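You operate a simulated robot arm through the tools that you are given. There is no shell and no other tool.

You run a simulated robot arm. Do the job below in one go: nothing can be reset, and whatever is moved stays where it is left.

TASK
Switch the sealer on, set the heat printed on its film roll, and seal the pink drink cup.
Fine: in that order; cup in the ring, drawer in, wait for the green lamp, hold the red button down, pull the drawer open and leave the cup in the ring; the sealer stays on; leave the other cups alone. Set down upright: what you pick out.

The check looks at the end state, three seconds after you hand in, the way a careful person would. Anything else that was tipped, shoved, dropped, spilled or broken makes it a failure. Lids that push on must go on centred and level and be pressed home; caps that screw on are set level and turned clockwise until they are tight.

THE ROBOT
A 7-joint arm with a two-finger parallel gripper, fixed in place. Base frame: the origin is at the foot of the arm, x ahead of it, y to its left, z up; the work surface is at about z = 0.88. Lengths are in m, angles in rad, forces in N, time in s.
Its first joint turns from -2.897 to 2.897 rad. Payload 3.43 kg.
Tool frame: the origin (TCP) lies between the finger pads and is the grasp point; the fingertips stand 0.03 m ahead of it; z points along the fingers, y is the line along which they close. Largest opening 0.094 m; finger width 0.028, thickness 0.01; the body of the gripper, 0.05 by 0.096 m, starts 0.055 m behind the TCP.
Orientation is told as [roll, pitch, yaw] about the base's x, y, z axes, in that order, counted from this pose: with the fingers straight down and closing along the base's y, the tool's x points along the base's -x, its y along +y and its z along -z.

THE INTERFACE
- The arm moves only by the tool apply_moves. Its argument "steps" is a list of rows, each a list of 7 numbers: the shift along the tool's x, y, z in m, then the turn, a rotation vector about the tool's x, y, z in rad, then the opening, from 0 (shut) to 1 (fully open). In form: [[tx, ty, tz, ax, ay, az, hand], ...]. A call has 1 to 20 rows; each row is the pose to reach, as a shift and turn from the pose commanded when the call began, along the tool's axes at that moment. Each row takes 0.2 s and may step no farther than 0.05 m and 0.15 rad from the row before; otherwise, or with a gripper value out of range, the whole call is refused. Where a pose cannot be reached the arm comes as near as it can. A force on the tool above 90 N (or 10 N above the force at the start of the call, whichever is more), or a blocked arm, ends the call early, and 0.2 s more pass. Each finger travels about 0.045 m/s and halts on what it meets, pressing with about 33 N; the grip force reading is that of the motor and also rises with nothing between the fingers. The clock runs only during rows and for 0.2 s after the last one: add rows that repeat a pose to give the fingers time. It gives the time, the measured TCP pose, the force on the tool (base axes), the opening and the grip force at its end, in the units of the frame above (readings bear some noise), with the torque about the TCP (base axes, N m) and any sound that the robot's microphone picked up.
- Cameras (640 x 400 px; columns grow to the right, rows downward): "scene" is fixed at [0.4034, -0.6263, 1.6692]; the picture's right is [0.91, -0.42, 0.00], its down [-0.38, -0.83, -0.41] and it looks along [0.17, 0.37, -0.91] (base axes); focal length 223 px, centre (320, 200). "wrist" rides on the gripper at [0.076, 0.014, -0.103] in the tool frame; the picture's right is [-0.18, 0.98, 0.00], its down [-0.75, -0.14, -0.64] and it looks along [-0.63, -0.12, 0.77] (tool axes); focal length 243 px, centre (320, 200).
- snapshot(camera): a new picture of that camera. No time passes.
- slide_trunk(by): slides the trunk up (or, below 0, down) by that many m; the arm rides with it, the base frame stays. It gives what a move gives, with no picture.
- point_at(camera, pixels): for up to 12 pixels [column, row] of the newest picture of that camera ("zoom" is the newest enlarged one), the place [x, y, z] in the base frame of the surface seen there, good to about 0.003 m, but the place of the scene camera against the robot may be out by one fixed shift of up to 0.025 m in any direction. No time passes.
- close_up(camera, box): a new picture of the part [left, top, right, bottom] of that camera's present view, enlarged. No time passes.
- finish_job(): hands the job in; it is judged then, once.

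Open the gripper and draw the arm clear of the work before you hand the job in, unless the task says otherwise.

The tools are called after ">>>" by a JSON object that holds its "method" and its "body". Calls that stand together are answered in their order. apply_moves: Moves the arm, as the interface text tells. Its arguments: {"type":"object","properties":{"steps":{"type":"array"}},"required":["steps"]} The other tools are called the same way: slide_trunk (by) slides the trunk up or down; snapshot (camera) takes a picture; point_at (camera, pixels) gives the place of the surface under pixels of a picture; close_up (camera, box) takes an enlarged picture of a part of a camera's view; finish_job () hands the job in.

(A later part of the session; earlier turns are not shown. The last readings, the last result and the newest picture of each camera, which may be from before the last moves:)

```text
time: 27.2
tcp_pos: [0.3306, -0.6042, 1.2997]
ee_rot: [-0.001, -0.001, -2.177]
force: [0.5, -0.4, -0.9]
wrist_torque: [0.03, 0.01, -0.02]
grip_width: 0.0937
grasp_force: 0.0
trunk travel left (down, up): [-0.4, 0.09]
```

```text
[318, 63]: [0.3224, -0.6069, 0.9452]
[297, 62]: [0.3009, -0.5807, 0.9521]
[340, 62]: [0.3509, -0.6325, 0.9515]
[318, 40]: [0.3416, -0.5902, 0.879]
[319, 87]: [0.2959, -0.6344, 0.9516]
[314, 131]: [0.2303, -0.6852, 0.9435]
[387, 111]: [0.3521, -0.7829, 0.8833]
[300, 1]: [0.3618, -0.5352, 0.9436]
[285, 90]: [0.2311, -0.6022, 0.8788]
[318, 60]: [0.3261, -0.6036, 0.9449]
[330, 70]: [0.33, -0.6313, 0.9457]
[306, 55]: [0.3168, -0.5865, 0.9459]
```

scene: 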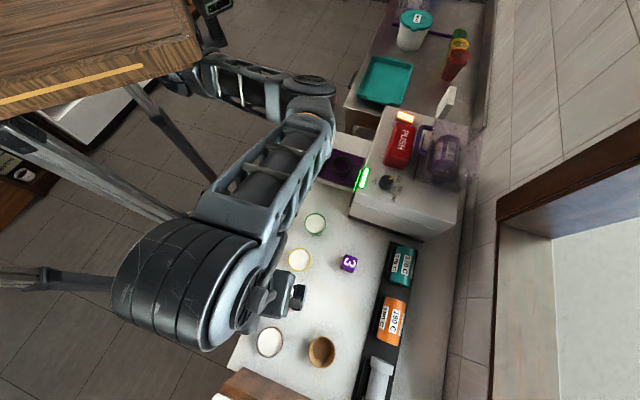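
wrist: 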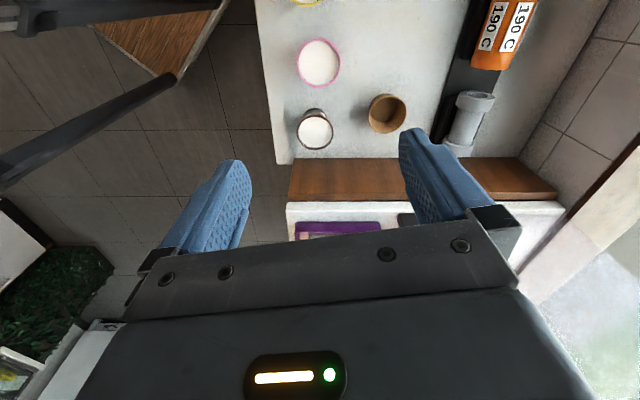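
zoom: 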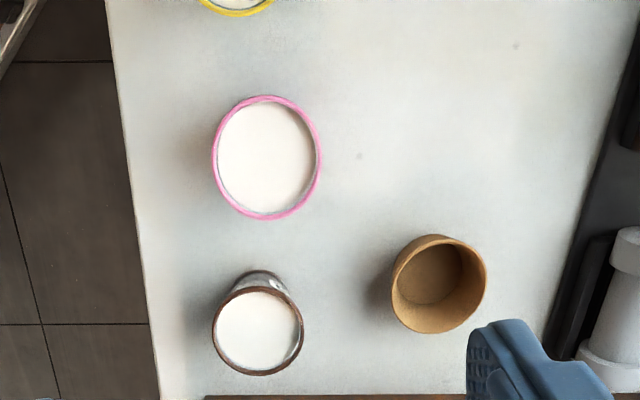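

The pink cup's rim centre is (0.323,-0.607), rim z ≈0.952, diameter ≈0.072, base z 0.879. I centre over it and descend part way.

>>> {"method": "apply_moves", "body": {"steps": [[-0.0066, -0.0046, 0.03, 0, 0, 0, 1], [-0.0066, -0.0046, 0.07, 0, 0, 0, 1], [-0.0066, -0.0046, 0.11, 0, 0, 0, 1], [-0.0066, -0.0046, 0.15, 0, 0, 0, 1], [-0.0066, -0.0046, 0.19, 0, 0, 0, 1], [-0.0066, -0.0046, 0.23, 0, 0, 0, 1], [-0.0066, -0.0046, 0.25, 0, 0, 0, 1], [-0.0066, -0.0046, 0.25, 0, 0, 0, 1]]}}

>>> {"method": "snapshot", "body": {"camera": "wrist"}}

>>> {"method": "snapshot", "body": {"camera": "scene"}}

```text
time: 29.0
tcp_pos: [0.3238, -0.6078, 1.0519]
ee_rot: [0.001, -0.003, -2.179]
force: [-0.5, 0.6, -0.4]
wrist_torque: [0.0, 0.01, 0.02]
grip_width: 0.0941
grasp_force: 0.1
trunk travel left (down, up): [-0.4, 0.09]
```

```text
taken
```

wrist: 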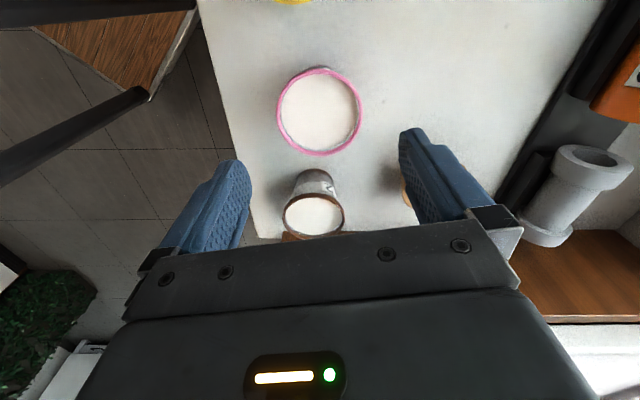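

```text
taken
```

scene: 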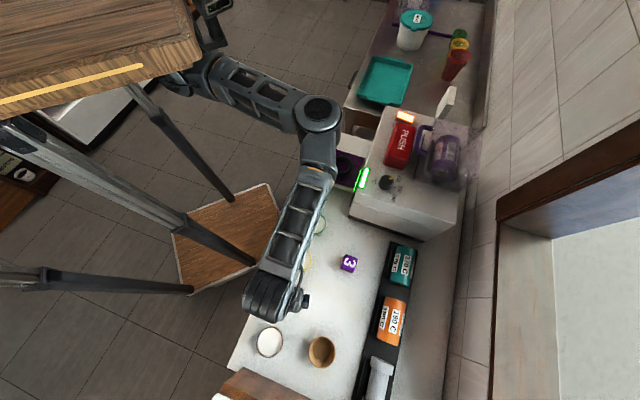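

The arm's elbow has swung to scene (318,112), near the sealer side. I check its height and clearance before descending further.

>>> {"method": "point_at", "body": {"camera": "scene", "pixels": [[318, 112], [325, 145], [315, 175], [300, 220], [280, 280], [255, 295], [304, 300], [250, 75], [335, 120], [310, 190], [270, 245], [320, 228]]}}

>>> {"method": "point_at", "body": {"camera": "wrist", "pixels": [[319, 112], [277, 110], [362, 112], [318, 155], [318, 68], [311, 215], [317, 175], [295, 2], [345, 140], [293, 140]]}}

```text
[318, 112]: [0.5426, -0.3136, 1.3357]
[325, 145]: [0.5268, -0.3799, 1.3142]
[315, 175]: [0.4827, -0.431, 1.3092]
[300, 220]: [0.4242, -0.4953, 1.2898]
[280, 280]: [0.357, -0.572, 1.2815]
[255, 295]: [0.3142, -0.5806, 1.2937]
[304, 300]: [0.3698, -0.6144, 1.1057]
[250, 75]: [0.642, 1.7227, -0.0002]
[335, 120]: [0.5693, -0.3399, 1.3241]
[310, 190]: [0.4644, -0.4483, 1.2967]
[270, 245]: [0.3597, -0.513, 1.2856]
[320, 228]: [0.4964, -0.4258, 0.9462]
```

```text
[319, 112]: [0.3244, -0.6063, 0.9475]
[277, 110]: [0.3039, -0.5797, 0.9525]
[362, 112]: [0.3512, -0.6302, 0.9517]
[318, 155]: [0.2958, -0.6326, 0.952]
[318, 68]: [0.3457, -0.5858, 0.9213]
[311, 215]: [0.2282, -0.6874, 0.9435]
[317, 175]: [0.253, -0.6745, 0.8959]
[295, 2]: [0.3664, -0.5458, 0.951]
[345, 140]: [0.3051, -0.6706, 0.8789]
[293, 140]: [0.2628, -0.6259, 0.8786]
```

The elbow (z≈1.34) is well clear of the sealer and cups. Rim centre ≈(0.325,-0.6055); I shift 2 mm and descend so the pads are at rim level (TCP z≈0.943).

>>> {"method": "apply_moves", "body": {"steps": [[0.0025, 0, 0.02, 0, 0, 0, 1], [0.0025, 0, 0.045, 0, 0, 0, 1], [0.0025, 0, 0.07, 0, 0, 0, 1], [0.0025, 0, 0.09, 0, 0, 0, 1], [0.0025, 0, 0.102, 0, 0, 0, 1], [0.0025, 0, 0.108, 0, 0, 0, 1], [0.0025, 0, 0.108, 0, 0, 0, 1]]}}

>>> {"method": "snapshot", "body": {"camera": "wrist"}}

>>> {"method": "snapshot", "body": {"camera": "scene"}}

```text
time: 30.6
tcp_pos: [0.3249, -0.6051, 0.9438]
ee_rot: [0.0, 0.001, -2.18]
force: [0.9, -0.8, -0.4]
wrist_torque: [0.0, 0.01, -0.03]
grip_width: 0.094
grasp_force: 0.0
trunk travel left (down, up): [-0.4, 0.09]
```

```text
taken
```

wrist: 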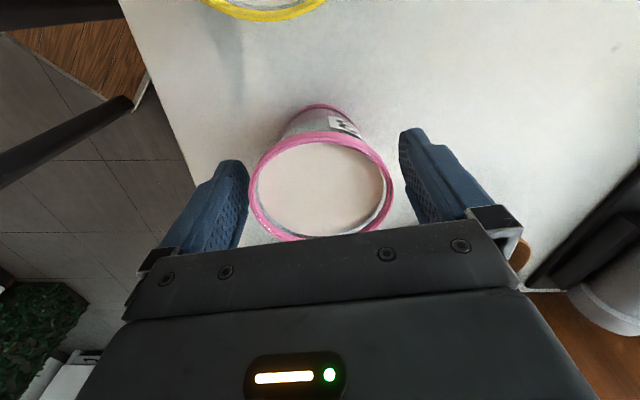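

```text
taken
```

scene: 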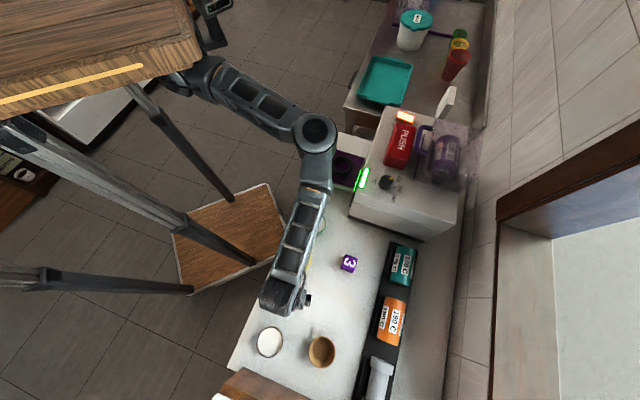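

The cup is centred between the fingers (rim columns 249–393). I close on the rim.

>>> {"method": "apply_moves", "body": {"steps": [[0, 0, 0, 0, 0, 0, 0.88], [0, 0, 0, 0, 0, 0, 0.78], [0, 0, 0, 0, 0, 0, 0.68], [0, 0, 0, 0, 0, 0, 0.6], [0, 0, 0, 0, 0, 0, 0.6], [0, 0, 0, 0, 0, 0, 0.6]]}}

>>> {"method": "snapshot", "body": {"camera": "wrist"}}

```text
time: 32.0
tcp_pos: [0.3248, -0.606, 0.943]
ee_rot: [-0.001, 0.0, -2.179]
force: [-0.9, 0.3, 0.4]
wrist_torque: [0.0, -0.01, 0.03]
grip_width: 0.0743
grasp_force: 32.9
trunk travel left (down, up): [-0.4, 0.09]
```

```text
taken
```

wrist: 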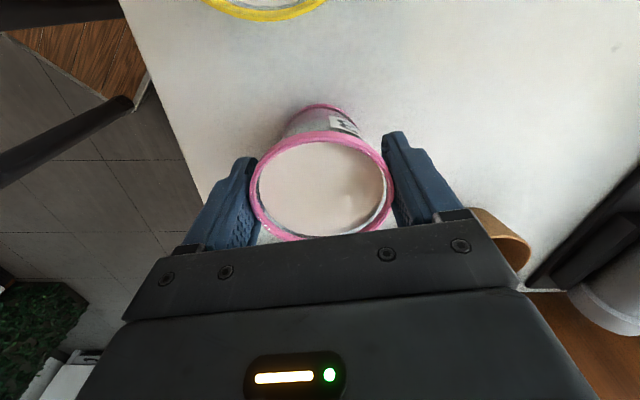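

Gripped at 0.0743 m, 33 N. I lift slowly 2 cm and check that the cup hangs level.

>>> {"method": "apply_moves", "body": {"steps": [[0, 0, -0.002, 0, 0, 0, 0.6], [0, 0, -0.005, 0, 0, 0, 0.6], [0, 0, -0.009, 0, 0, 0, 0.6], [0, 0, -0.014, 0, 0, 0, 0.6], [0, 0, -0.018, 0, 0, 0, 0.6], [0, 0, -0.02, 0, 0, 0, 0.6], [0, 0, -0.02, 0, 0, 0, 0.6]]}}

>>> {"method": "snapshot", "body": {"camera": "wrist"}}

```text
time: 33.6
tcp_pos: [0.3238, -0.6052, 0.9631]
ee_rot: [-0.001, 0.0, -2.179]
force: [0.8, 0.2, 0.5]
wrist_torque: [0.0, 0.03, -0.03]
grip_width: 0.0718
grasp_force: 33.3
trunk travel left (down, up): [-0.4, 0.09]
```

```text
taken
```

wrist: 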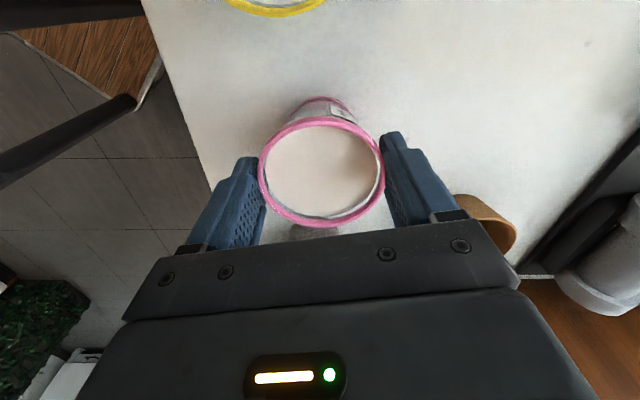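

The force shows no weight and the rim looks lower relative to the hand; I measure whether the cup was lifted.

>>> {"method": "point_at", "body": {"camera": "wrist", "pixels": [[322, 170], [260, 165], [384, 165], [320, 122], [320, 224], [322, 100], [310, 150], [340, 190]]}}

>>> {"method": "close_up", "body": {"camera": "wrist", "box": [220, 80, 420, 240]}}

>>> {"method": "close_up", "body": {"camera": "scene", "box": [230, 220, 360, 380]}}

```text
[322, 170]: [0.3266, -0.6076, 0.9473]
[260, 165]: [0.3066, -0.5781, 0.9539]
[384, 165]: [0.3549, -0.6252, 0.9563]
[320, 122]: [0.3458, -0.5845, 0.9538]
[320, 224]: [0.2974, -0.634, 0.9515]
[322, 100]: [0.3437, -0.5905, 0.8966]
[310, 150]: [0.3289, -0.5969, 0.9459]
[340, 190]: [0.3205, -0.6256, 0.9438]
```

```text
2.50 times, centred on (320, 160) of wrist
```

zoom: 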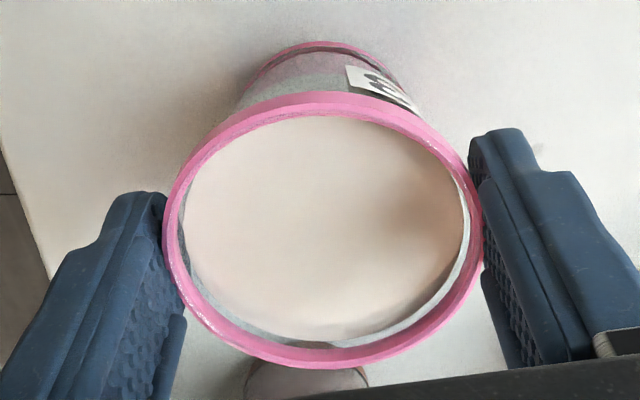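

```text
2.50 times, centred on (295, 300) of scene
```

zoom: 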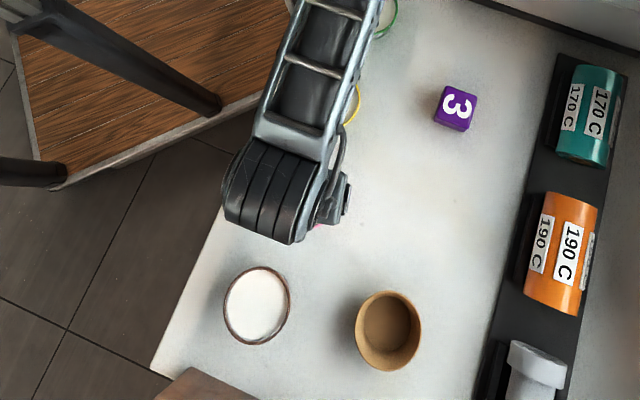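

The cup did not rise: the fingers slid up on the rim. I open, go about 3 cm deeper so the rim sits higher between the pads, grip again, and test with a tiny lift.

>>> {"method": "apply_moves", "body": {"steps": [[0, 0, 0, 0, 0, 0, 0.8], [0, 0, 0, 0, 0, 0, 1], [0, 0, 0, 0, 0, 0, 1], [0, 0, 0.012, 0, 0, 0, 1], [0, 0, 0.025, 0, 0, 0, 1], [0, 0, 0.034, 0, 0, 0, 1], [0, 0, 0.034, 0, 0, 0, 1]]}}

>>> {"method": "close_up", "body": {"camera": "wrist", "box": [220, 80, 420, 260]}}

```text
time: 35.2
tcp_pos: [0.3245, -0.6053, 0.9298]
ee_rot: [-0.001, -0.001, -2.18]
force: [-0.1, -0.1, 0.1]
wrist_torque: [-0.01, 0.01, -0.02]
grip_width: 0.0939
grasp_force: 0.0
trunk travel left (down, up): [-0.4, 0.09]
```

```text
2.22 times, centred on (320, 170) of wrist
```

zoom: 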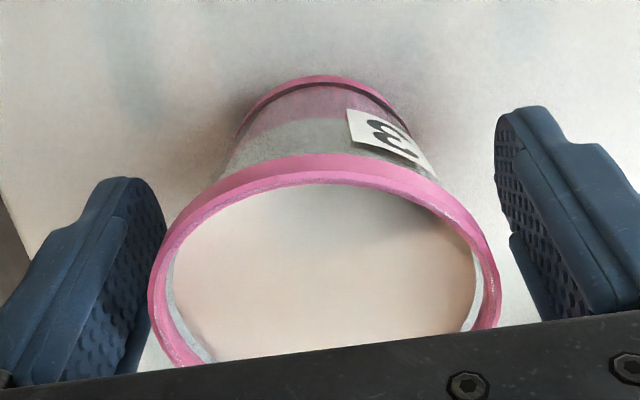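

Now the rim is well up between the pads. I close and lift only 4 mm to test for weight.

>>> {"method": "apply_moves", "body": {"steps": [[0, 0, 0, 0, 0, 0, 0.88], [0, 0, 0, 0, 0, 0, 0.78], [0, 0, 0, 0, 0, 0, 0.65], [0, 0, 0, 0, 0, 0, 0.5], [0, 0, 0, 0, 0, 0, 0.4], [0, 0, 0, 0, 0, 0, 0.4]]}}

>>> {"method": "apply_moves", "body": {"steps": [[0, 0, -0.001, 0, 0, 0, 0.4], [0, 0, -0.002, 0, 0, 0, 0.4], [0, 0, -0.003, 0, 0, 0, 0.4], [0, 0, -0.004, 0, 0, 0, 0.4]]}}

>>> {"method": "close_up", "body": {"camera": "wrist", "box": [220, 80, 420, 260]}}

```text
time: 36.6
tcp_pos: [0.3234, -0.6059, 0.9289]
ee_rot: [0.0, 0.0, -2.18]
force: [-0.1, -0.9, -0.6]
wrist_torque: [0.04, -0.02, 0.0]
grip_width: 0.0742
grasp_force: 33.3
trunk travel left (down, up): [-0.4, 0.09]
```

```text
time: 37.6
tcp_pos: [0.3235, -0.6047, 0.9335]
ee_rot: [0.0, -0.001, -2.181]
force: [0.1, 0.0, -0.5]
wrist_torque: [0.04, 0.05, 0.01]
grip_width: 0.0743
grasp_force: 33.5
trunk travel left (down, up): [-0.4, 0.09]
```

```text
2.22 times, centred on (320, 170) of wrist
```

zoom: 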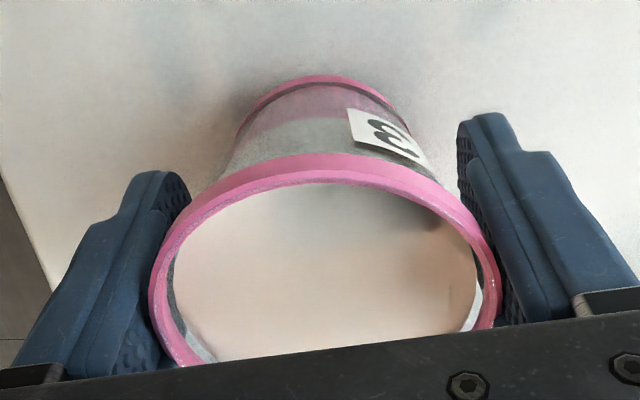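

The view of the cup is unchanged after the 4 mm lift, so it seems to ride along. I lift another 1.5 cm slowly and measure.

>>> {"method": "apply_moves", "body": {"steps": [[0, 0, -0.002, 0, 0, 0, 0.4], [0, 0, -0.004, 0, 0, 0, 0.4], [0, 0, -0.007, 0, 0, 0, 0.4], [0, 0, -0.01, 0, 0, 0, 0.4], [0, 0, -0.013, 0, 0, 0, 0.4], [0, 0, -0.015, 0, 0, 0, 0.4], [0, 0, -0.015, 0, 0, 0, 0.4]]}}

>>> {"method": "close_up", "body": {"camera": "wrist", "box": [220, 80, 420, 260]}}

>>> {"method": "point_at", "body": {"camera": "zoom", "pixels": [[330, 280], [330, 165], [170, 240], [485, 240], [330, 80], [390, 140]]}}

```text
time: 39.2
tcp_pos: [0.3241, -0.6055, 0.9479]
ee_rot: [-0.001, 0.0, -2.181]
force: [0.5, 0.2, -2.3]
wrist_torque: [0.02, 0.03, -0.02]
grip_width: 0.0741
grasp_force: 33.0
trunk travel left (down, up): [-0.4, 0.09]
```

```text
2.22 times, centred on (320, 170) of wrist
```

zoom: 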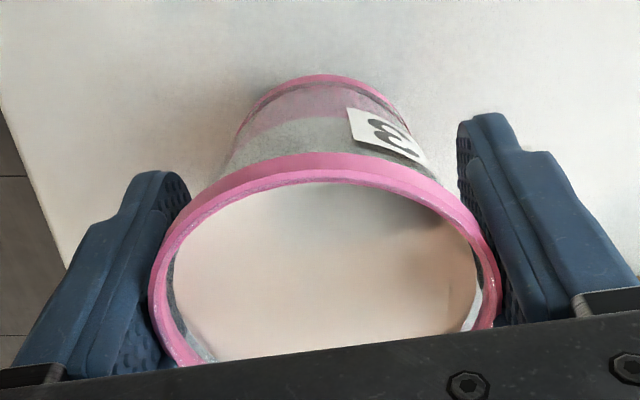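

```text
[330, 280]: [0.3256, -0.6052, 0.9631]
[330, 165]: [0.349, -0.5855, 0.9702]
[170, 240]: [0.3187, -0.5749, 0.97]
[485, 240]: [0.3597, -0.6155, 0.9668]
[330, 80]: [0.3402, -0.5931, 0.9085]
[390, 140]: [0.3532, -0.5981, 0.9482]
```

The cup is now lifted (rim z ≈0.970, about -2.3 N of weight) and level. I raise it slowly to clear everything.

>>> {"method": "apply_moves", "body": {"steps": [[0, 0, -0.006, 0, 0, 0, 0.4], [0, 0, -0.016, 0, 0, 0, 0.4], [0, 0, -0.03, 0, 0, 0, 0.4], [0, 0, -0.046, 0, 0, 0, 0.4], [0, 0, -0.063, 0, 0, 0, 0.4], [0, 0, -0.08, 0, 0, 0, 0.4], [0, 0, -0.097, 0, 0, 0, 0.4], [0, 0, -0.114, 0, 0, 0, 0.4], [0, 0, -0.131, 0, 0, 0, 0.4], [0, 0, -0.148, 0, 0, 0, 0.4], [0, 0, -0.165, 0, 0, 0, 0.4], [0, 0, -0.182, 0, 0, 0, 0.4], [0, 0, -0.198, 0, 0, 0, 0.4], [0, 0, -0.21, 0, 0, 0, 0.4], [0, 0, -0.218, 0, 0, 0, 0.4], [0, 0, -0.222, 0, 0, 0, 0.4], [0, 0, -0.222, 0, 0, 0, 0.4]]}}

>>> {"method": "snapshot", "body": {"camera": "wrist"}}

>>> {"method": "snapshot", "body": {"camera": "scene"}}

```text
time: 42.8
tcp_pos: [0.3235, -0.606, 1.1706]
ee_rot: [0.0, 0.0, -2.181]
force: [0.0, 0.3, -1.5]
wrist_torque: [0.0, -0.02, 0.01]
grip_width: 0.0742
grasp_force: 33.3
trunk travel left (down, up): [-0.4, 0.09]
```

```text
taken
```

wrist: 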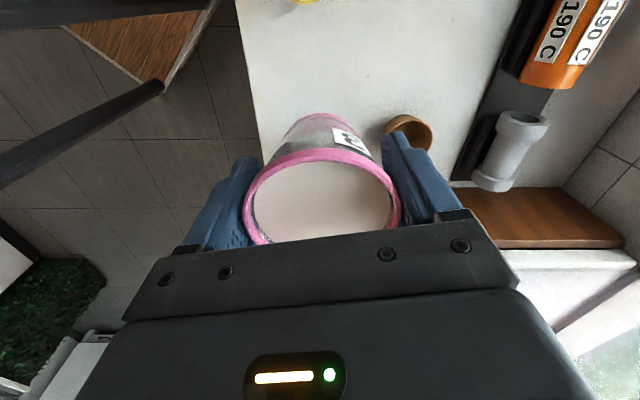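

```text
taken
```

scene: 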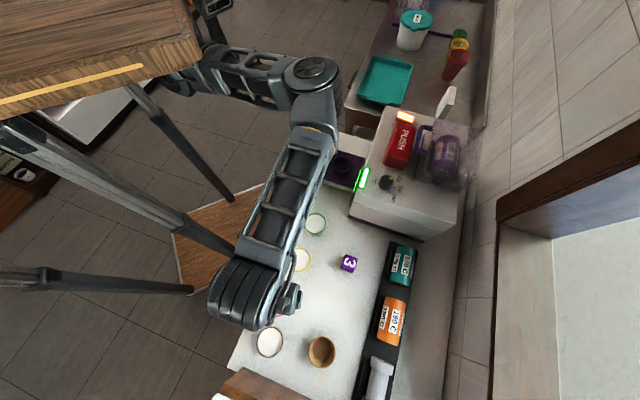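

The cup rides level. I travel in a straight line at this height toward the ring, slowly, turning the yaw toward -45° on the way (first half).

>>> {"method": "apply_moves", "body": {"steps": [[0.0039, 0.0007, 0, 0, 0, -0.011, 0.4], [0.0118, 0.0021, 0, 0, 0, -0.033, 0.4], [0.0236, 0.0042, 0, 0, 0, -0.066, 0.4], [0.0384, 0.0068, 0, 0, 0, -0.108, 0.4], [0.0532, 0.0094, 0, 0, 0, -0.15, 0.4], [0.0679, 0.012, 0, 0, 0, -0.191, 0.4], [0.0827, 0.0147, 0, 0, 0, -0.233, 0.4], [0.0974, 0.0173, 0, 0, 0, -0.274, 0.4], [0.1122, 0.0199, 0, 0, 0, -0.316, 0.4], [0.127, 0.0225, 0, 0, 0, -0.357, 0.4], [0.1417, 0.0251, 0, 0, 0, -0.399, 0.4], [0.1565, 0.0277, 0, 0, 0, -0.44, 0.4], [0.1713, 0.0303, 0, 0, 0, -0.482, 0.4], [0.186, 0.033, 0, 0, 0, -0.524, 0.4], [0.2008, 0.0356, 0, 0, 0, -0.565, 0.4], [0.2156, 0.0382, 0, 0, 0, -0.607, 0.4], [0.2303, 0.0408, 0, 0, 0, -0.648, 0.4], [0.2421, 0.0429, 0, 0, 0, -0.681, 0.4], [0.248, 0.044, 0, 0, 0, -0.698, 0.4], [0.248, 0.044, 0, 0, 0, -0.698, 0.4]]}}

>>> {"method": "snapshot", "body": {"camera": "wrist"}}

>>> {"method": "snapshot", "body": {"camera": "scene"}}

```text
time: 47.0
tcp_pos: [0.5022, -0.4287, 1.1696]
ee_rot: [-0.001, 0.0, -1.48]
force: [0.0, -0.7, -1.5]
wrist_torque: [0.01, 0.04, 0.01]
grip_width: 0.0739
grasp_force: 32.9
trunk travel left (down, up): [-0.4, 0.09]
```

```text
taken
```

wrist: 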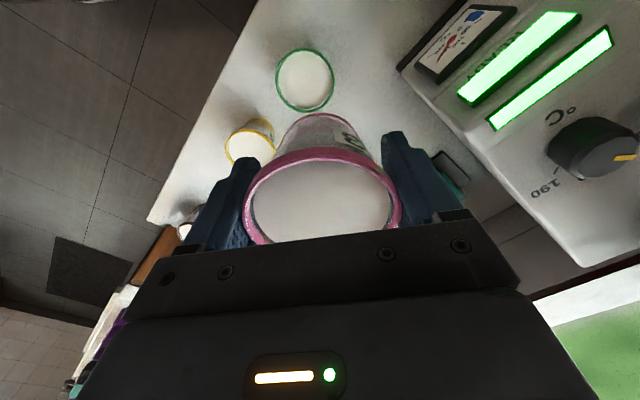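

```text
taken
```

scene: 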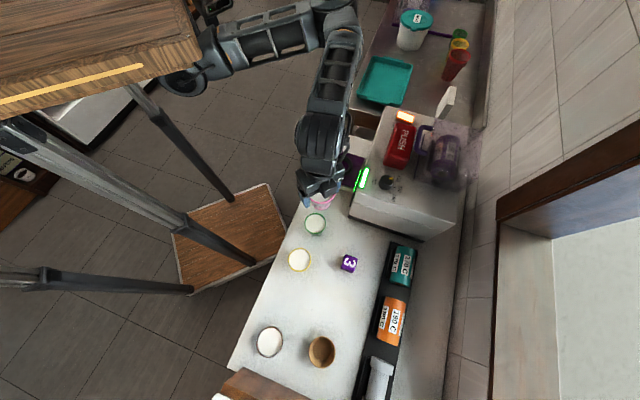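

All is well: cup level, green lamp on. I do the second half of the travel to above the ring.

>>> {"method": "apply_moves", "body": {"steps": [[0.0026, 0.0031, 0, 0, 0, -0.011, 0.4], [0.0077, 0.0092, 0, 0, 0, -0.033, 0.4], [0.0154, 0.0184, 0, 0, 0, -0.066, 0.4], [0.025, 0.0299, 0, 0, 0, -0.108, 0.4], [0.0347, 0.0414, 0, 0, 0, -0.149, 0.4], [0.0443, 0.0529, 0, 0, 0, -0.19, 0.4], [0.0539, 0.0644, 0, 0, 0, -0.232, 0.4], [0.0635, 0.0759, 0, 0, 0, -0.273, 0.4], [0.0732, 0.0874, 0, 0, 0, -0.314, 0.4], [0.0828, 0.0989, 0, 0, 0, -0.356, 0.4], [0.0924, 0.1104, 0, 0, 0, -0.397, 0.4], [0.102, 0.1219, 0, 0, 0, -0.438, 0.4], [0.1117, 0.1334, 0, 0, 0, -0.48, 0.4], [0.1213, 0.1449, 0, 0, 0, -0.521, 0.4], [0.1309, 0.1564, 0, 0, 0, -0.562, 0.4], [0.1406, 0.1679, 0, 0, 0, -0.604, 0.4], [0.1502, 0.1794, 0, 0, 0, -0.645, 0.4], [0.1579, 0.1886, 0, 0, 0, -0.678, 0.4], [0.1617, 0.1932, 0, 0, 0, -0.695, 0.4], [0.1617, 0.1932, 0, 0, 0, -0.695, 0.4]]}}

>>> {"method": "snapshot", "body": {"camera": "wrist"}}

>>> {"method": "snapshot", "body": {"camera": "scene"}}

```text
time: 51.2
tcp_pos: [0.6803, -0.25, 1.1679]
ee_rot: [0.0, 0.001, -0.785]
force: [0.4, 0.0, -1.5]
wrist_torque: [-0.01, -0.01, 0.0]
grip_width: 0.0733
grasp_force: 33.0
trunk travel left (down, up): [-0.4, 0.09]
```

```text
taken
```

wrist: 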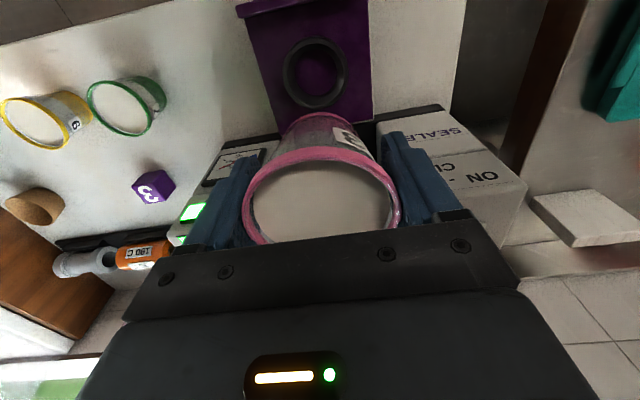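

```text
taken
```

scene: 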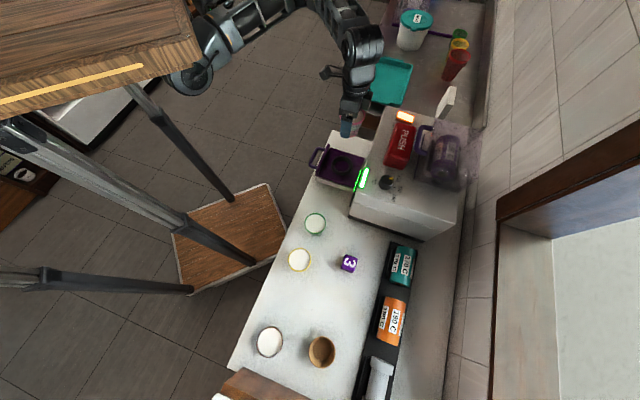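

The ring shows at wrist (314,73), just under the hand. Grip width fell slightly (0.0743→0.0733), so I check the cup for slip and measure the ring.

>>> {"method": "close_up", "body": {"camera": "wrist", "box": [220, 80, 420, 260]}}

>>> {"method": "point_at", "body": {"camera": "zoom", "pixels": [[330, 280], [330, 165], [170, 240], [485, 240]]}}

>>> {"method": "close_up", "body": {"camera": "wrist", "box": [230, 0, 400, 120]}}

>>> {"method": "point_at", "body": {"camera": "zoom", "pixels": [[315, 245], [205, 255], [430, 240], [310, 150], [320, 360], [235, 255], [400, 245], [312, 170], [318, 320], [50, 40], [510, 10], [550, 300]]}}

```text
2.22 times, centred on (320, 170) of wrist
```

zoom: 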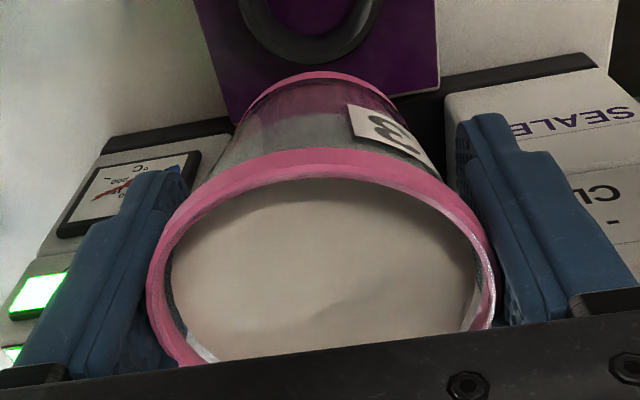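

```text
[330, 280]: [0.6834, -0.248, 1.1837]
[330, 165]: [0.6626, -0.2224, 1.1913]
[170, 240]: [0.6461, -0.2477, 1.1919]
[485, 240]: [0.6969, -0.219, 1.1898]
```

```text
3.33 times, centred on (315, 60) of wrist
```

zoom: 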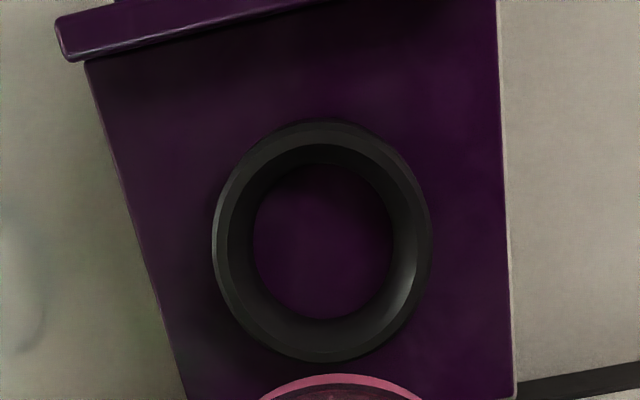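

```text
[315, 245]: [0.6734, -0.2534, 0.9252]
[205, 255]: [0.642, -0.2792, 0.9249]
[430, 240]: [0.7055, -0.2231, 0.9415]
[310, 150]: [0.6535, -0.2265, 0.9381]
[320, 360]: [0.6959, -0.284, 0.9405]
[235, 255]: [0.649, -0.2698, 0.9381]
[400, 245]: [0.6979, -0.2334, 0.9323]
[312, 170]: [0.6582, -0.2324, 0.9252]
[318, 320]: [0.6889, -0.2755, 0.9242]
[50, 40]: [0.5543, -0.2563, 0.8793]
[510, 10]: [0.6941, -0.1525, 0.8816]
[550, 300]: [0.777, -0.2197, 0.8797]
```

The ring centre computes to about (0.674,-0.2525), top z 0.941, floor 0.925; hole ≈0.055 wide, cup foot ≈0.051. I check how far the sealer's front parts stand out before descending.

>>> {"method": "snapshot", "body": {"camera": "wrist"}}

>>> {"method": "point_at", "body": {"camera": "wrist", "pixels": [[440, 107], [450, 130], [500, 150], [520, 190], [235, 165], [215, 190], [225, 148], [385, 115], [262, 145], [480, 118], [245, 5], [360, 5]]}}

>>> {"method": "close_up", "body": {"camera": "scene", "box": [300, 60, 430, 210]}}

```text
taken
```

wrist: 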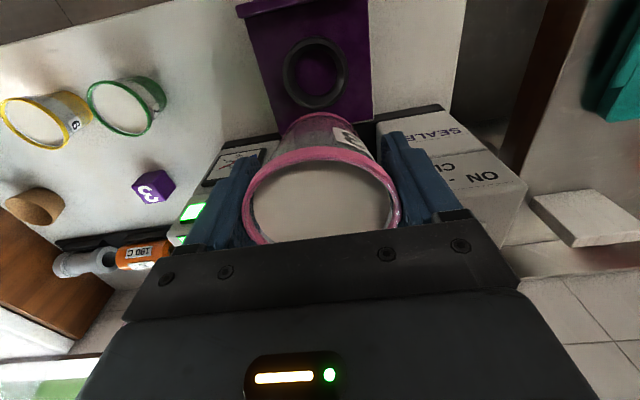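

```text
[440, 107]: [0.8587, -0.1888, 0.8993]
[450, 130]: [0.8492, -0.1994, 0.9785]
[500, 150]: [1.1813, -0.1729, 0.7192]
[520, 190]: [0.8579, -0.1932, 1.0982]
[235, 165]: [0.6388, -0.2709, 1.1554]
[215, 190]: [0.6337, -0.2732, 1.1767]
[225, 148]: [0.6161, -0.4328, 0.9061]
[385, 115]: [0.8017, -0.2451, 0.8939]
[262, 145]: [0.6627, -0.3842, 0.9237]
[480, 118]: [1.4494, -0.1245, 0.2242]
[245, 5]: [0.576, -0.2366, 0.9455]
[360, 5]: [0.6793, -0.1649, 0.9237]
```

```text
2.67 times, centred on (365, 135) of scene
```

zoom: 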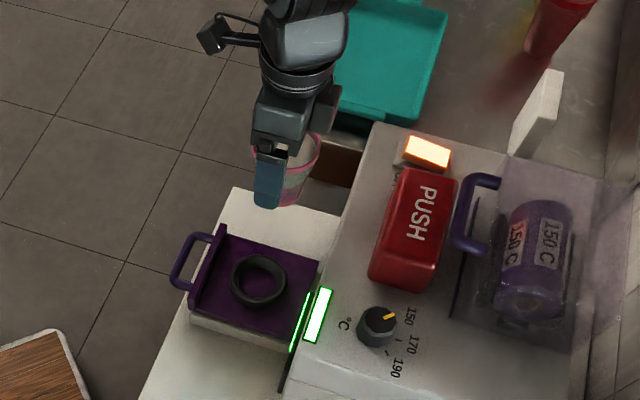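

The sealer's front face stands at 0.087 m behind the ring centre, so the hand fits. I shift over the ring and descend slowly to about 3.5 cm above the seat.

>>> {"method": "apply_moves", "body": {"steps": [[0.0015, -0.0015, 0.003, 0, 0, 0, 0.4], [0.003, -0.003, 0.009, 0, 0, 0, 0.4], [0.0045, -0.0045, 0.018, 0, 0, 0, 0.4], [0.0055, -0.0061, 0.03, 0, 0, 0, 0.4], [0.0055, -0.0061, 0.043, 0, 0, 0, 0.4], [0.0055, -0.0061, 0.056, 0, 0, 0, 0.4], [0.0055, -0.0061, 0.069, 0, 0, 0, 0.4], [0.0055, -0.0061, 0.082, 0, 0, 0, 0.4], [0.0055, -0.0061, 0.095, 0, 0, 0, 0.4], [0.0055, -0.0061, 0.108, 0, 0, 0, 0.4], [0.0055, -0.0061, 0.121, 0, 0, 0, 0.4], [0.0055, -0.0061, 0.134, 0, 0, 0, 0.4], [0.0055, -0.0061, 0.146, 0, 0, 0, 0.4], [0.0055, -0.0061, 0.154, 0, 0, 0, 0.4], [0.0055, -0.0061, 0.158, 0, 0, 0, 0.4], [0.0055, -0.0061, 0.158, 0, 0, 0, 0.4]]}}

>>> {"method": "close_up", "body": {"camera": "wrist", "box": [220, 50, 420, 250]}}

>>> {"method": "close_up", "body": {"camera": "scene", "box": [300, 60, 430, 210]}}

```text
time: 54.6
tcp_pos: [0.6727, -0.2503, 1.0103]
ee_rot: [0.001, 0.0, -0.789]
force: [0.6, 0.0, -1.4]
wrist_torque: [-0.01, 0.02, 0.0]
grip_width: 0.0733
grasp_force: 33.0
trunk travel left (down, up): [-0.4, 0.09]
```

```text
2.00 times, centred on (320, 150) of wrist
```

zoom: 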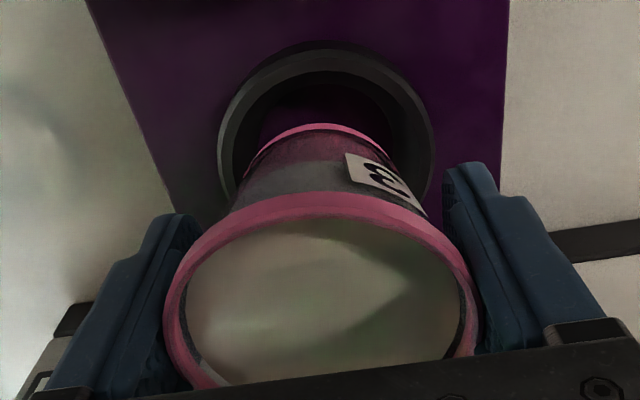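

```text
2.67 times, centred on (365, 135) of scene
```

zoom: 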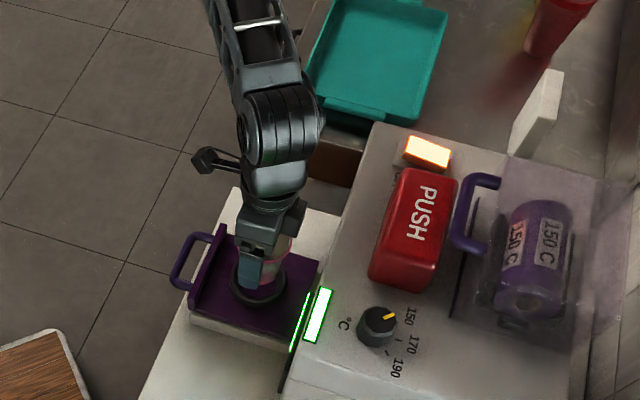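

The cup hangs right over the ring (foot at zoom (318,125), ring centre near (325,140)). I lower 2 cm, then in small steps watching the force.

>>> {"method": "apply_moves", "body": {"steps": [[0, 0, 0.003, 0, 0, 0, 0.4], [0, 0, 0.008, 0, 0, 0, 0.4], [0, 0, 0.013, 0, 0, 0, 0.4], [0, 0, 0.017, 0, 0, 0, 0.4], [0, 0, 0.019, 0, 0, 0, 0.4], [0, 0, 0.019, 0, 0, 0, 0.4]]}}

>>> {"method": "close_up", "body": {"camera": "wrist", "box": [220, 50, 420, 250]}}

```text
time: 56.0
tcp_pos: [0.6717, -0.2496, 0.9934]
ee_rot: [-0.001, 0.001, -0.785]
force: [0.4, -0.4, -1.7]
wrist_torque: [0.01, 0.01, -0.02]
grip_width: 0.0735
grasp_force: 32.6
trunk travel left (down, up): [-0.4, 0.09]
```

```text
2.00 times, centred on (320, 150) of wrist
```

zoom: 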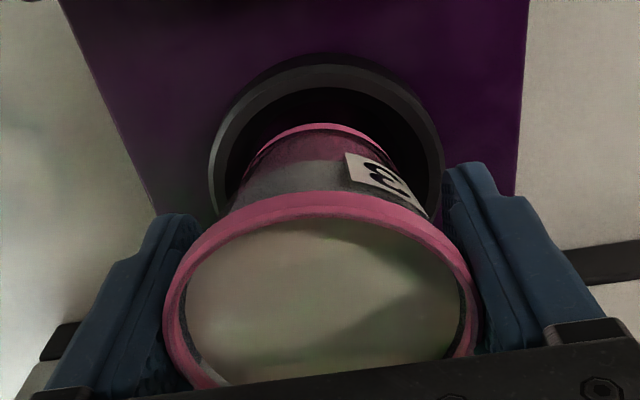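

The foot enters the ring's mouth centrally. I lower in 3 mm steps, watching force and view.

>>> {"method": "apply_moves", "body": {"steps": [[0, 0, 0.002, 0, 0, 0, 0.4], [0, 0, 0.004, 0, 0, 0, 0.4], [0, 0, 0.006, 0, 0, 0, 0.4], [0, 0, 0.006, 0, 0, 0, 0.4]]}}

>>> {"method": "close_up", "body": {"camera": "wrist", "box": [220, 50, 420, 250]}}

```text
time: 57.0
tcp_pos: [0.6715, -0.2494, 0.9867]
ee_rot: [0.0, 0.0, -0.784]
force: [0.1, -0.8, -1.7]
wrist_torque: [-0.01, 0.03, -0.01]
grip_width: 0.0732
grasp_force: 33.2
trunk travel left (down, up): [-0.4, 0.09]
```

```text
2.00 times, centred on (320, 150) of wrist
```

zoom: 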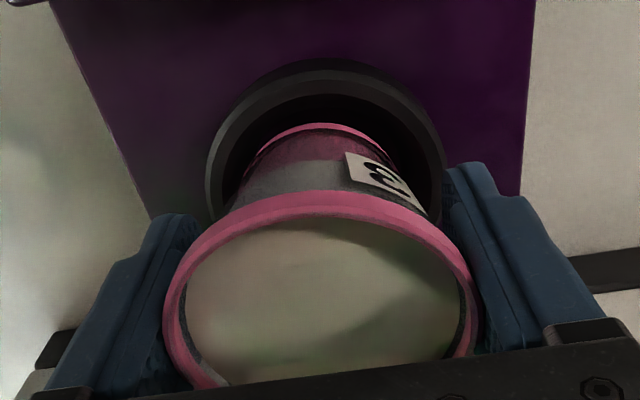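

Still hanging freely (-1.7 N). I continue lowering another 6 mm.

>>> {"method": "apply_moves", "body": {"steps": [[0, 0, 0.002, 0, 0, 0, 0.4], [0, 0, 0.004, 0, 0, 0, 0.4], [0, 0, 0.006, 0, 0, 0, 0.4], [0, 0, 0.006, 0, 0, 0, 0.4]]}}

>>> {"method": "close_up", "body": {"camera": "wrist", "box": [220, 50, 420, 250]}}

```text
time: 58.0
tcp_pos: [0.6704, -0.2498, 0.9807]
ee_rot: [0.002, 0.001, -0.786]
force: [0.6, 0.4, -3.2]
wrist_torque: [-0.02, 0.02, 0.0]
grip_width: 0.0733
grasp_force: 32.7
trunk travel left (down, up): [-0.4, 0.09]
```

```text
2.00 times, centred on (320, 150) of wrist
```

zoom: 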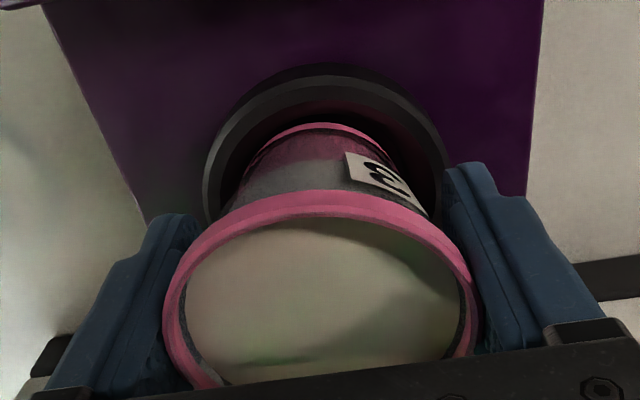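

Nearly seated (-3 N). The foot seems a touch to the left, so I shift 1.5 mm along the tool's y and lower the last few mm.

>>> {"method": "apply_moves", "body": {"steps": [[0, 0.0015, 0.001, 0, 0, 0, 0.4], [0, 0.0015, 0.003, 0, 0, 0, 0.4], [0, 0.0015, 0.005, 0, 0, 0, 0.4], [0, 0.0015, 0.005, 0, 0, 0, 0.4]]}}

>>> {"method": "close_up", "body": {"camera": "wrist", "box": [220, 50, 420, 250]}}

```text
time: 59.0
tcp_pos: [0.6724, -0.2478, 0.9757]
ee_rot: [0.0, -0.001, -0.786]
force: [-0.6, -0.3, -2.3]
wrist_torque: [-0.01, -0.01, -0.01]
grip_width: 0.0731
grasp_force: 32.5
trunk travel left (down, up): [-0.4, 0.09]
```

```text
2.00 times, centred on (320, 150) of wrist
```

zoom: 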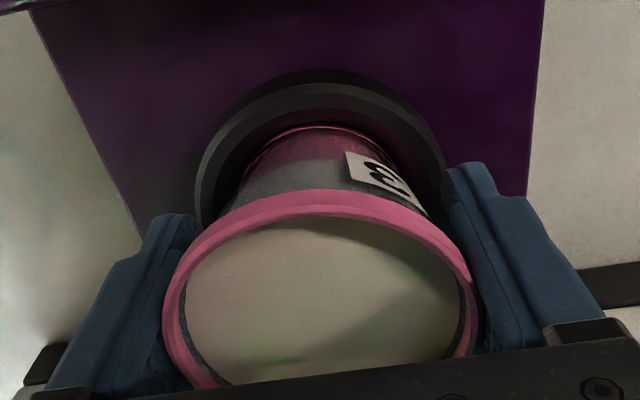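

Foot is about at the floor, force still -2.3 N. I lower a further 2–3 mm until it bears.

>>> {"method": "apply_moves", "body": {"steps": [[0, 0, 0.001, 0, 0, 0, 0.4], [0, 0, 0.002, 0, 0, 0, 0.4], [0, 0, 0.002, 0, 0, 0, 0.4]]}}

>>> {"method": "close_up", "body": {"camera": "wrist", "box": [220, 50, 420, 250]}}

```text
time: 59.8
tcp_pos: [0.6722, -0.249, 0.9727]
ee_rot: [-0.001, -0.001, -0.785]
force: [-0.4, -1.2, -1.0]
wrist_torque: [0.0, -0.05, -0.02]
grip_width: 0.073
grasp_force: 32.6
trunk travel left (down, up): [-0.4, 0.09]
```

```text
2.00 times, centred on (320, 150) of wrist
```

zoom: 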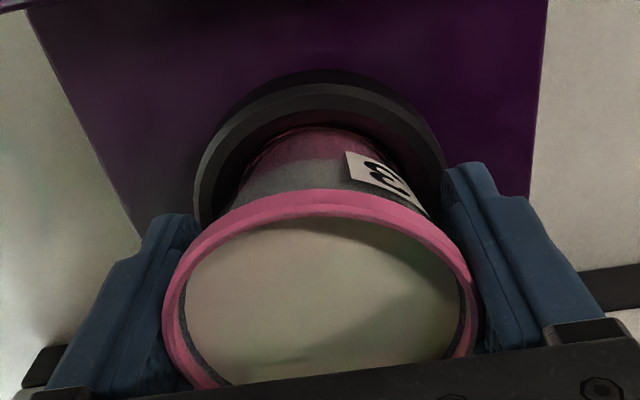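

The load is coming off (-1.0 N). I go another 2 mm with a small 1 mm centring shift.

>>> {"method": "apply_moves", "body": {"steps": [[0, 0.001, 0.0, 0, 0, 0, 0.4], [0, 0.001, 0.001, 0, 0, 0, 0.4], [0, 0.001, 0.002, 0, 0, 0, 0.4], [0, 0.001, 0.002, 0, 0, 0, 0.4]]}}

>>> {"method": "close_up", "body": {"camera": "wrist", "box": [220, 50, 420, 250]}}

```text
time: 60.8
tcp_pos: [0.6726, -0.2479, 0.9725]
ee_rot: [0.001, -0.002, -0.786]
force: [0.9, 0.1, 19.4]
wrist_torque: [0.22, 0.09, 0.03]
grip_width: 0.073
grasp_force: 32.7
trunk travel left (down, up): [-0.4, 0.09]
```

```text
2.00 times, centred on (320, 150) of wrist
```

zoom: 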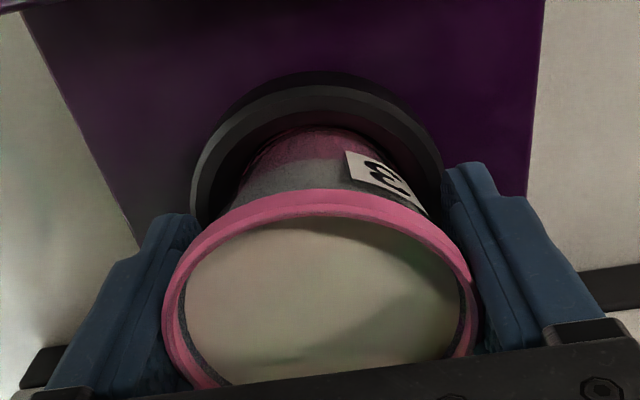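

+19 N: the cup stands on the seat, level and centred. I ease off 1 mm and open the fingers.

>>> {"method": "apply_moves", "body": {"steps": [[0, 0, -0.001, 0, 0, 0, 0.4], [0, 0, -0.001, 0, 0, 0, 0.75], [0, 0, -0.001, 0, 0, 0, 0.8], [0, 0, -0.001, 0, 0, 0, 0.86], [0, 0, -0.001, 0, 0, 0, 0.93], [0, 0, -0.001, 0, 0, 0, 1], [0, 0, -0.001, 0, 0, 0, 1]]}}

>>> {"method": "close_up", "body": {"camera": "wrist", "box": [220, 50, 420, 250]}}

```text
time: 62.4
tcp_pos: [0.6728, -0.2474, 0.9734]
ee_rot: [-0.002, 0.0, -0.785]
force: [-0.2, 0.1, -0.2]
wrist_torque: [0.02, 0.03, 0.01]
grip_width: 0.0941
grasp_force: 0.1
trunk travel left (down, up): [-0.4, 0.09]
```

```text
2.00 times, centred on (320, 150) of wrist
```

zoom: 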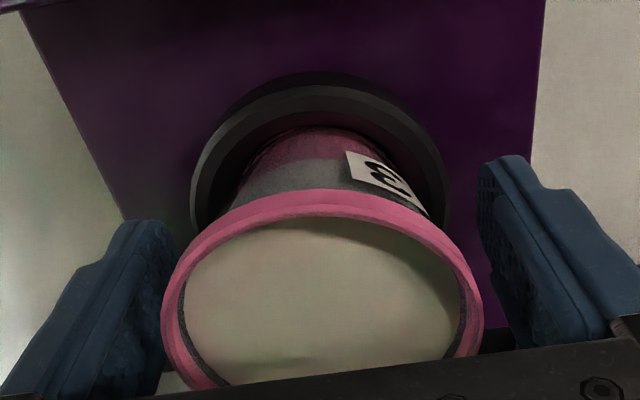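

The fingers are open and clear of the rim. I rise straight up.

>>> {"method": "apply_moves", "body": {"steps": [[0, 0, -0.01, 0, 0, 0, 1], [0, 0, -0.03, 0, 0, 0, 1], [0, 0, -0.06, 0, 0, 0, 1], [0, 0, -0.1, 0, 0, 0, 1], [0, 0, -0.14, 0, 0, 0, 1], [0, 0, -0.18, 0, 0, 0, 1], [0, 0, -0.2, 0, 0, 0, 1], [0, 0, -0.2, 0, 0, 0, 1]]}}

>>> {"method": "snapshot", "body": {"camera": "wrist"}}

>>> {"method": "close_up", "body": {"camera": "scene", "box": [300, 100, 430, 210]}}

```text
time: 64.2
tcp_pos: [0.6726, -0.2485, 1.1741]
ee_rot: [-0.002, -0.001, -0.787]
force: [-0.1, 0.3, -0.5]
wrist_torque: [0.02, -0.01, 0.01]
grip_width: 0.0939
grasp_force: 0.0
trunk travel left (down, up): [-0.4, 0.09]
```

```text
taken
```

wrist: 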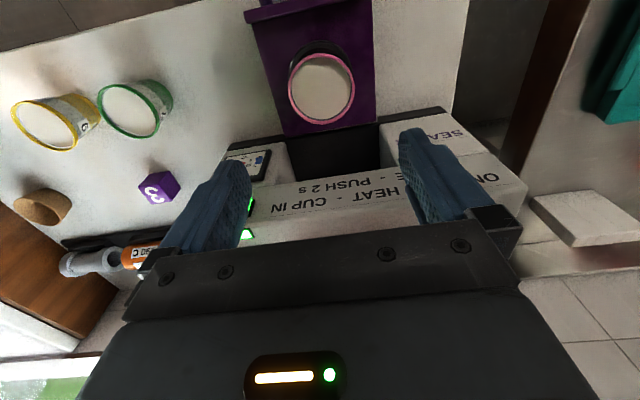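

```text
3.64 times, centred on (365, 155) of scene
```

zoom: 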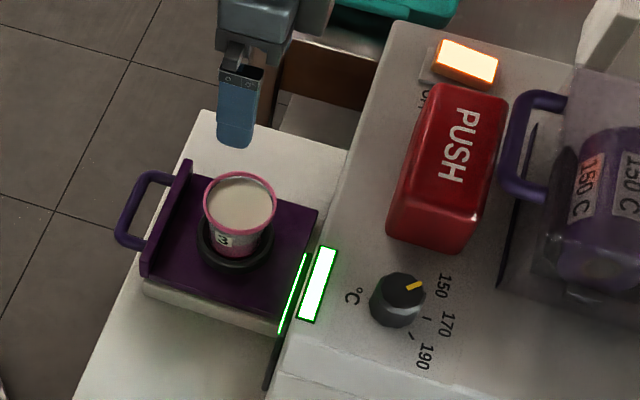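

The cup stands upright in the ring and the dial reads 150 with READY lit. I move back to view the drawer handle closely.

>>> {"method": "apply_moves", "body": {"steps": [[0.03, 0, 0, 0, 0, 0, 1], [0.06, 0, 0, 0, 0, 0, 1], [0.09, 0, 0, 0, 0, 0, 1], [0.12, 0, 0, 0, 0, 0, 1], [0.12, 0, 0, 0, 0, 0, 1]]}}

>>> {"method": "snapshot", "body": {"camera": "wrist"}}

>>> {"method": "close_up", "body": {"camera": "wrist", "box": [220, 30, 420, 190]}}

```text
time: 65.4
tcp_pos: [0.5743, -0.1827, 1.1718]
ee_rot: [0.003, -0.001, -0.864]
force: [0.1, 0.5, 0.0]
wrist_torque: [-0.03, 0.01, 0.0]
grip_width: 0.0941
grasp_force: 0.1
trunk travel left (down, up): [-0.4, 0.09]
```

```text
taken
```

wrist: 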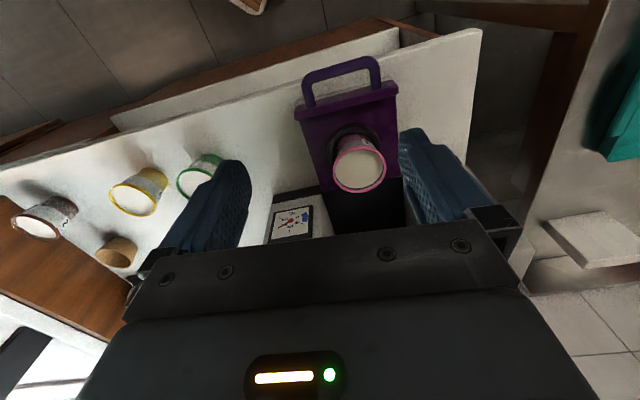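

```text
2.50 times, centred on (320, 110) of wrist
```

zoom: 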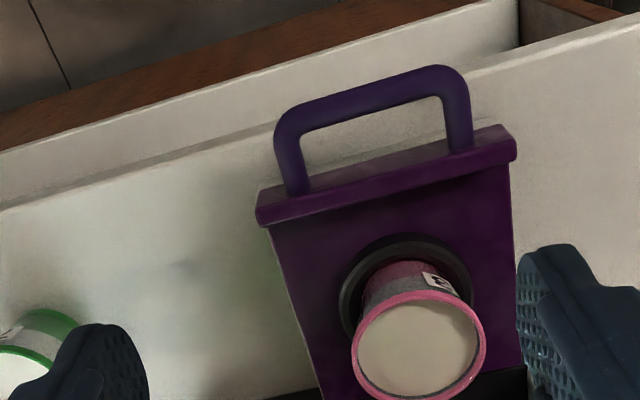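

The arm came near its inner reach limit here (yaw drifted to -0.864). I measure the handle bar and drawer wall from this view.

>>> {"method": "point_at", "body": {"camera": "zoom", "pixels": [[285, 130], [370, 96], [455, 78], [296, 180], [465, 140], [375, 104], [265, 200], [510, 140], [390, 175], [385, 150], [330, 110], [420, 80]]}}

>>> {"method": "point_at", "body": {"camera": "wrist", "pixels": [[360, 165], [338, 160], [385, 165], [360, 192], [352, 85], [345, 78], [300, 110], [395, 92], [350, 230], [292, 222]]}}

>>> {"method": "close_up", "body": {"camera": "wrist", "box": [255, 185, 345, 245]}}

```text
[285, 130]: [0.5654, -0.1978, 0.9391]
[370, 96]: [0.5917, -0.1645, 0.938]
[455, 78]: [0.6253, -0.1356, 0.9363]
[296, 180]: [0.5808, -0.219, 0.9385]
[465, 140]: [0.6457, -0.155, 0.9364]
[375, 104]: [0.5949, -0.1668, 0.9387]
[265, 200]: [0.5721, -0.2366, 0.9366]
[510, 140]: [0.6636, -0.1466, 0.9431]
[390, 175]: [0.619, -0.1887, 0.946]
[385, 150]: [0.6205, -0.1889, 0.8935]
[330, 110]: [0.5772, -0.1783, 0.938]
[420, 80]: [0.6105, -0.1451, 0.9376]
```

```text
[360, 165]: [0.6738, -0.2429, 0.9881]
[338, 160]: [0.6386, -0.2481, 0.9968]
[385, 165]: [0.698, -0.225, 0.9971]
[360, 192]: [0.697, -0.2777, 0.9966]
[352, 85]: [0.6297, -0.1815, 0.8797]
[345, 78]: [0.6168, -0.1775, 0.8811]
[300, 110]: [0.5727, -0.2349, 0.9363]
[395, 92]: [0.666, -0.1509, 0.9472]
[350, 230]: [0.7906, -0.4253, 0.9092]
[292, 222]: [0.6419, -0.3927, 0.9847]
```

```text
6.67 times, centred on (300, 215) of wrist
```

zoom: 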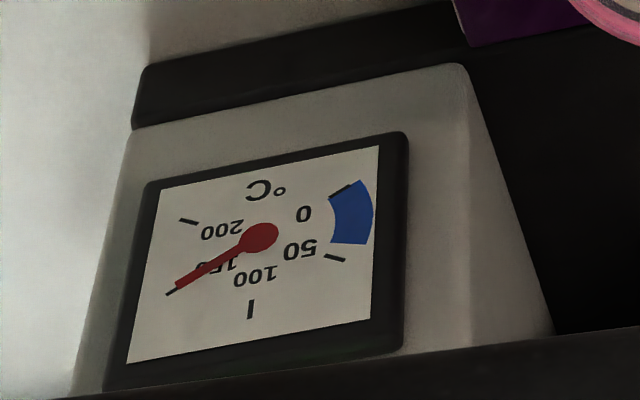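

The gauge now reads 150 °C. The handle bar's centre is about (0.594,-0.166), z ≈0.933, 3 cm in front of the drawer wall. I look at the arm posture, since the last pose was not quite reached.

>>> {"method": "snapshot", "body": {"camera": "scene"}}

>>> {"method": "apply_moves", "body": {"steps": [[0, 0, 0, 0, 0, 0, 1], [0, 0, 0, 0, 0, 0, 1]]}}

```text
taken
```

scene: 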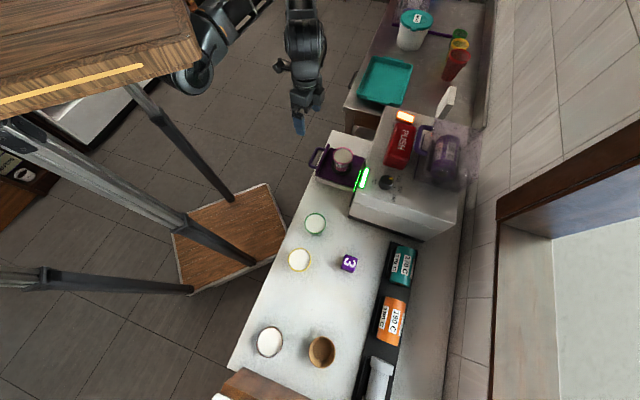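

```text
time: 66.0
tcp_pos: [0.5746, -0.1837, 1.1732]
ee_rot: [0.001, 0.0, -0.863]
force: [-0.3, -0.1, -0.3]
wrist_torque: [0.01, 0.02, 0.0]
grip_width: 0.0939
grasp_force: 0.0
trunk travel left (down, up): [-0.4, 0.09]
```

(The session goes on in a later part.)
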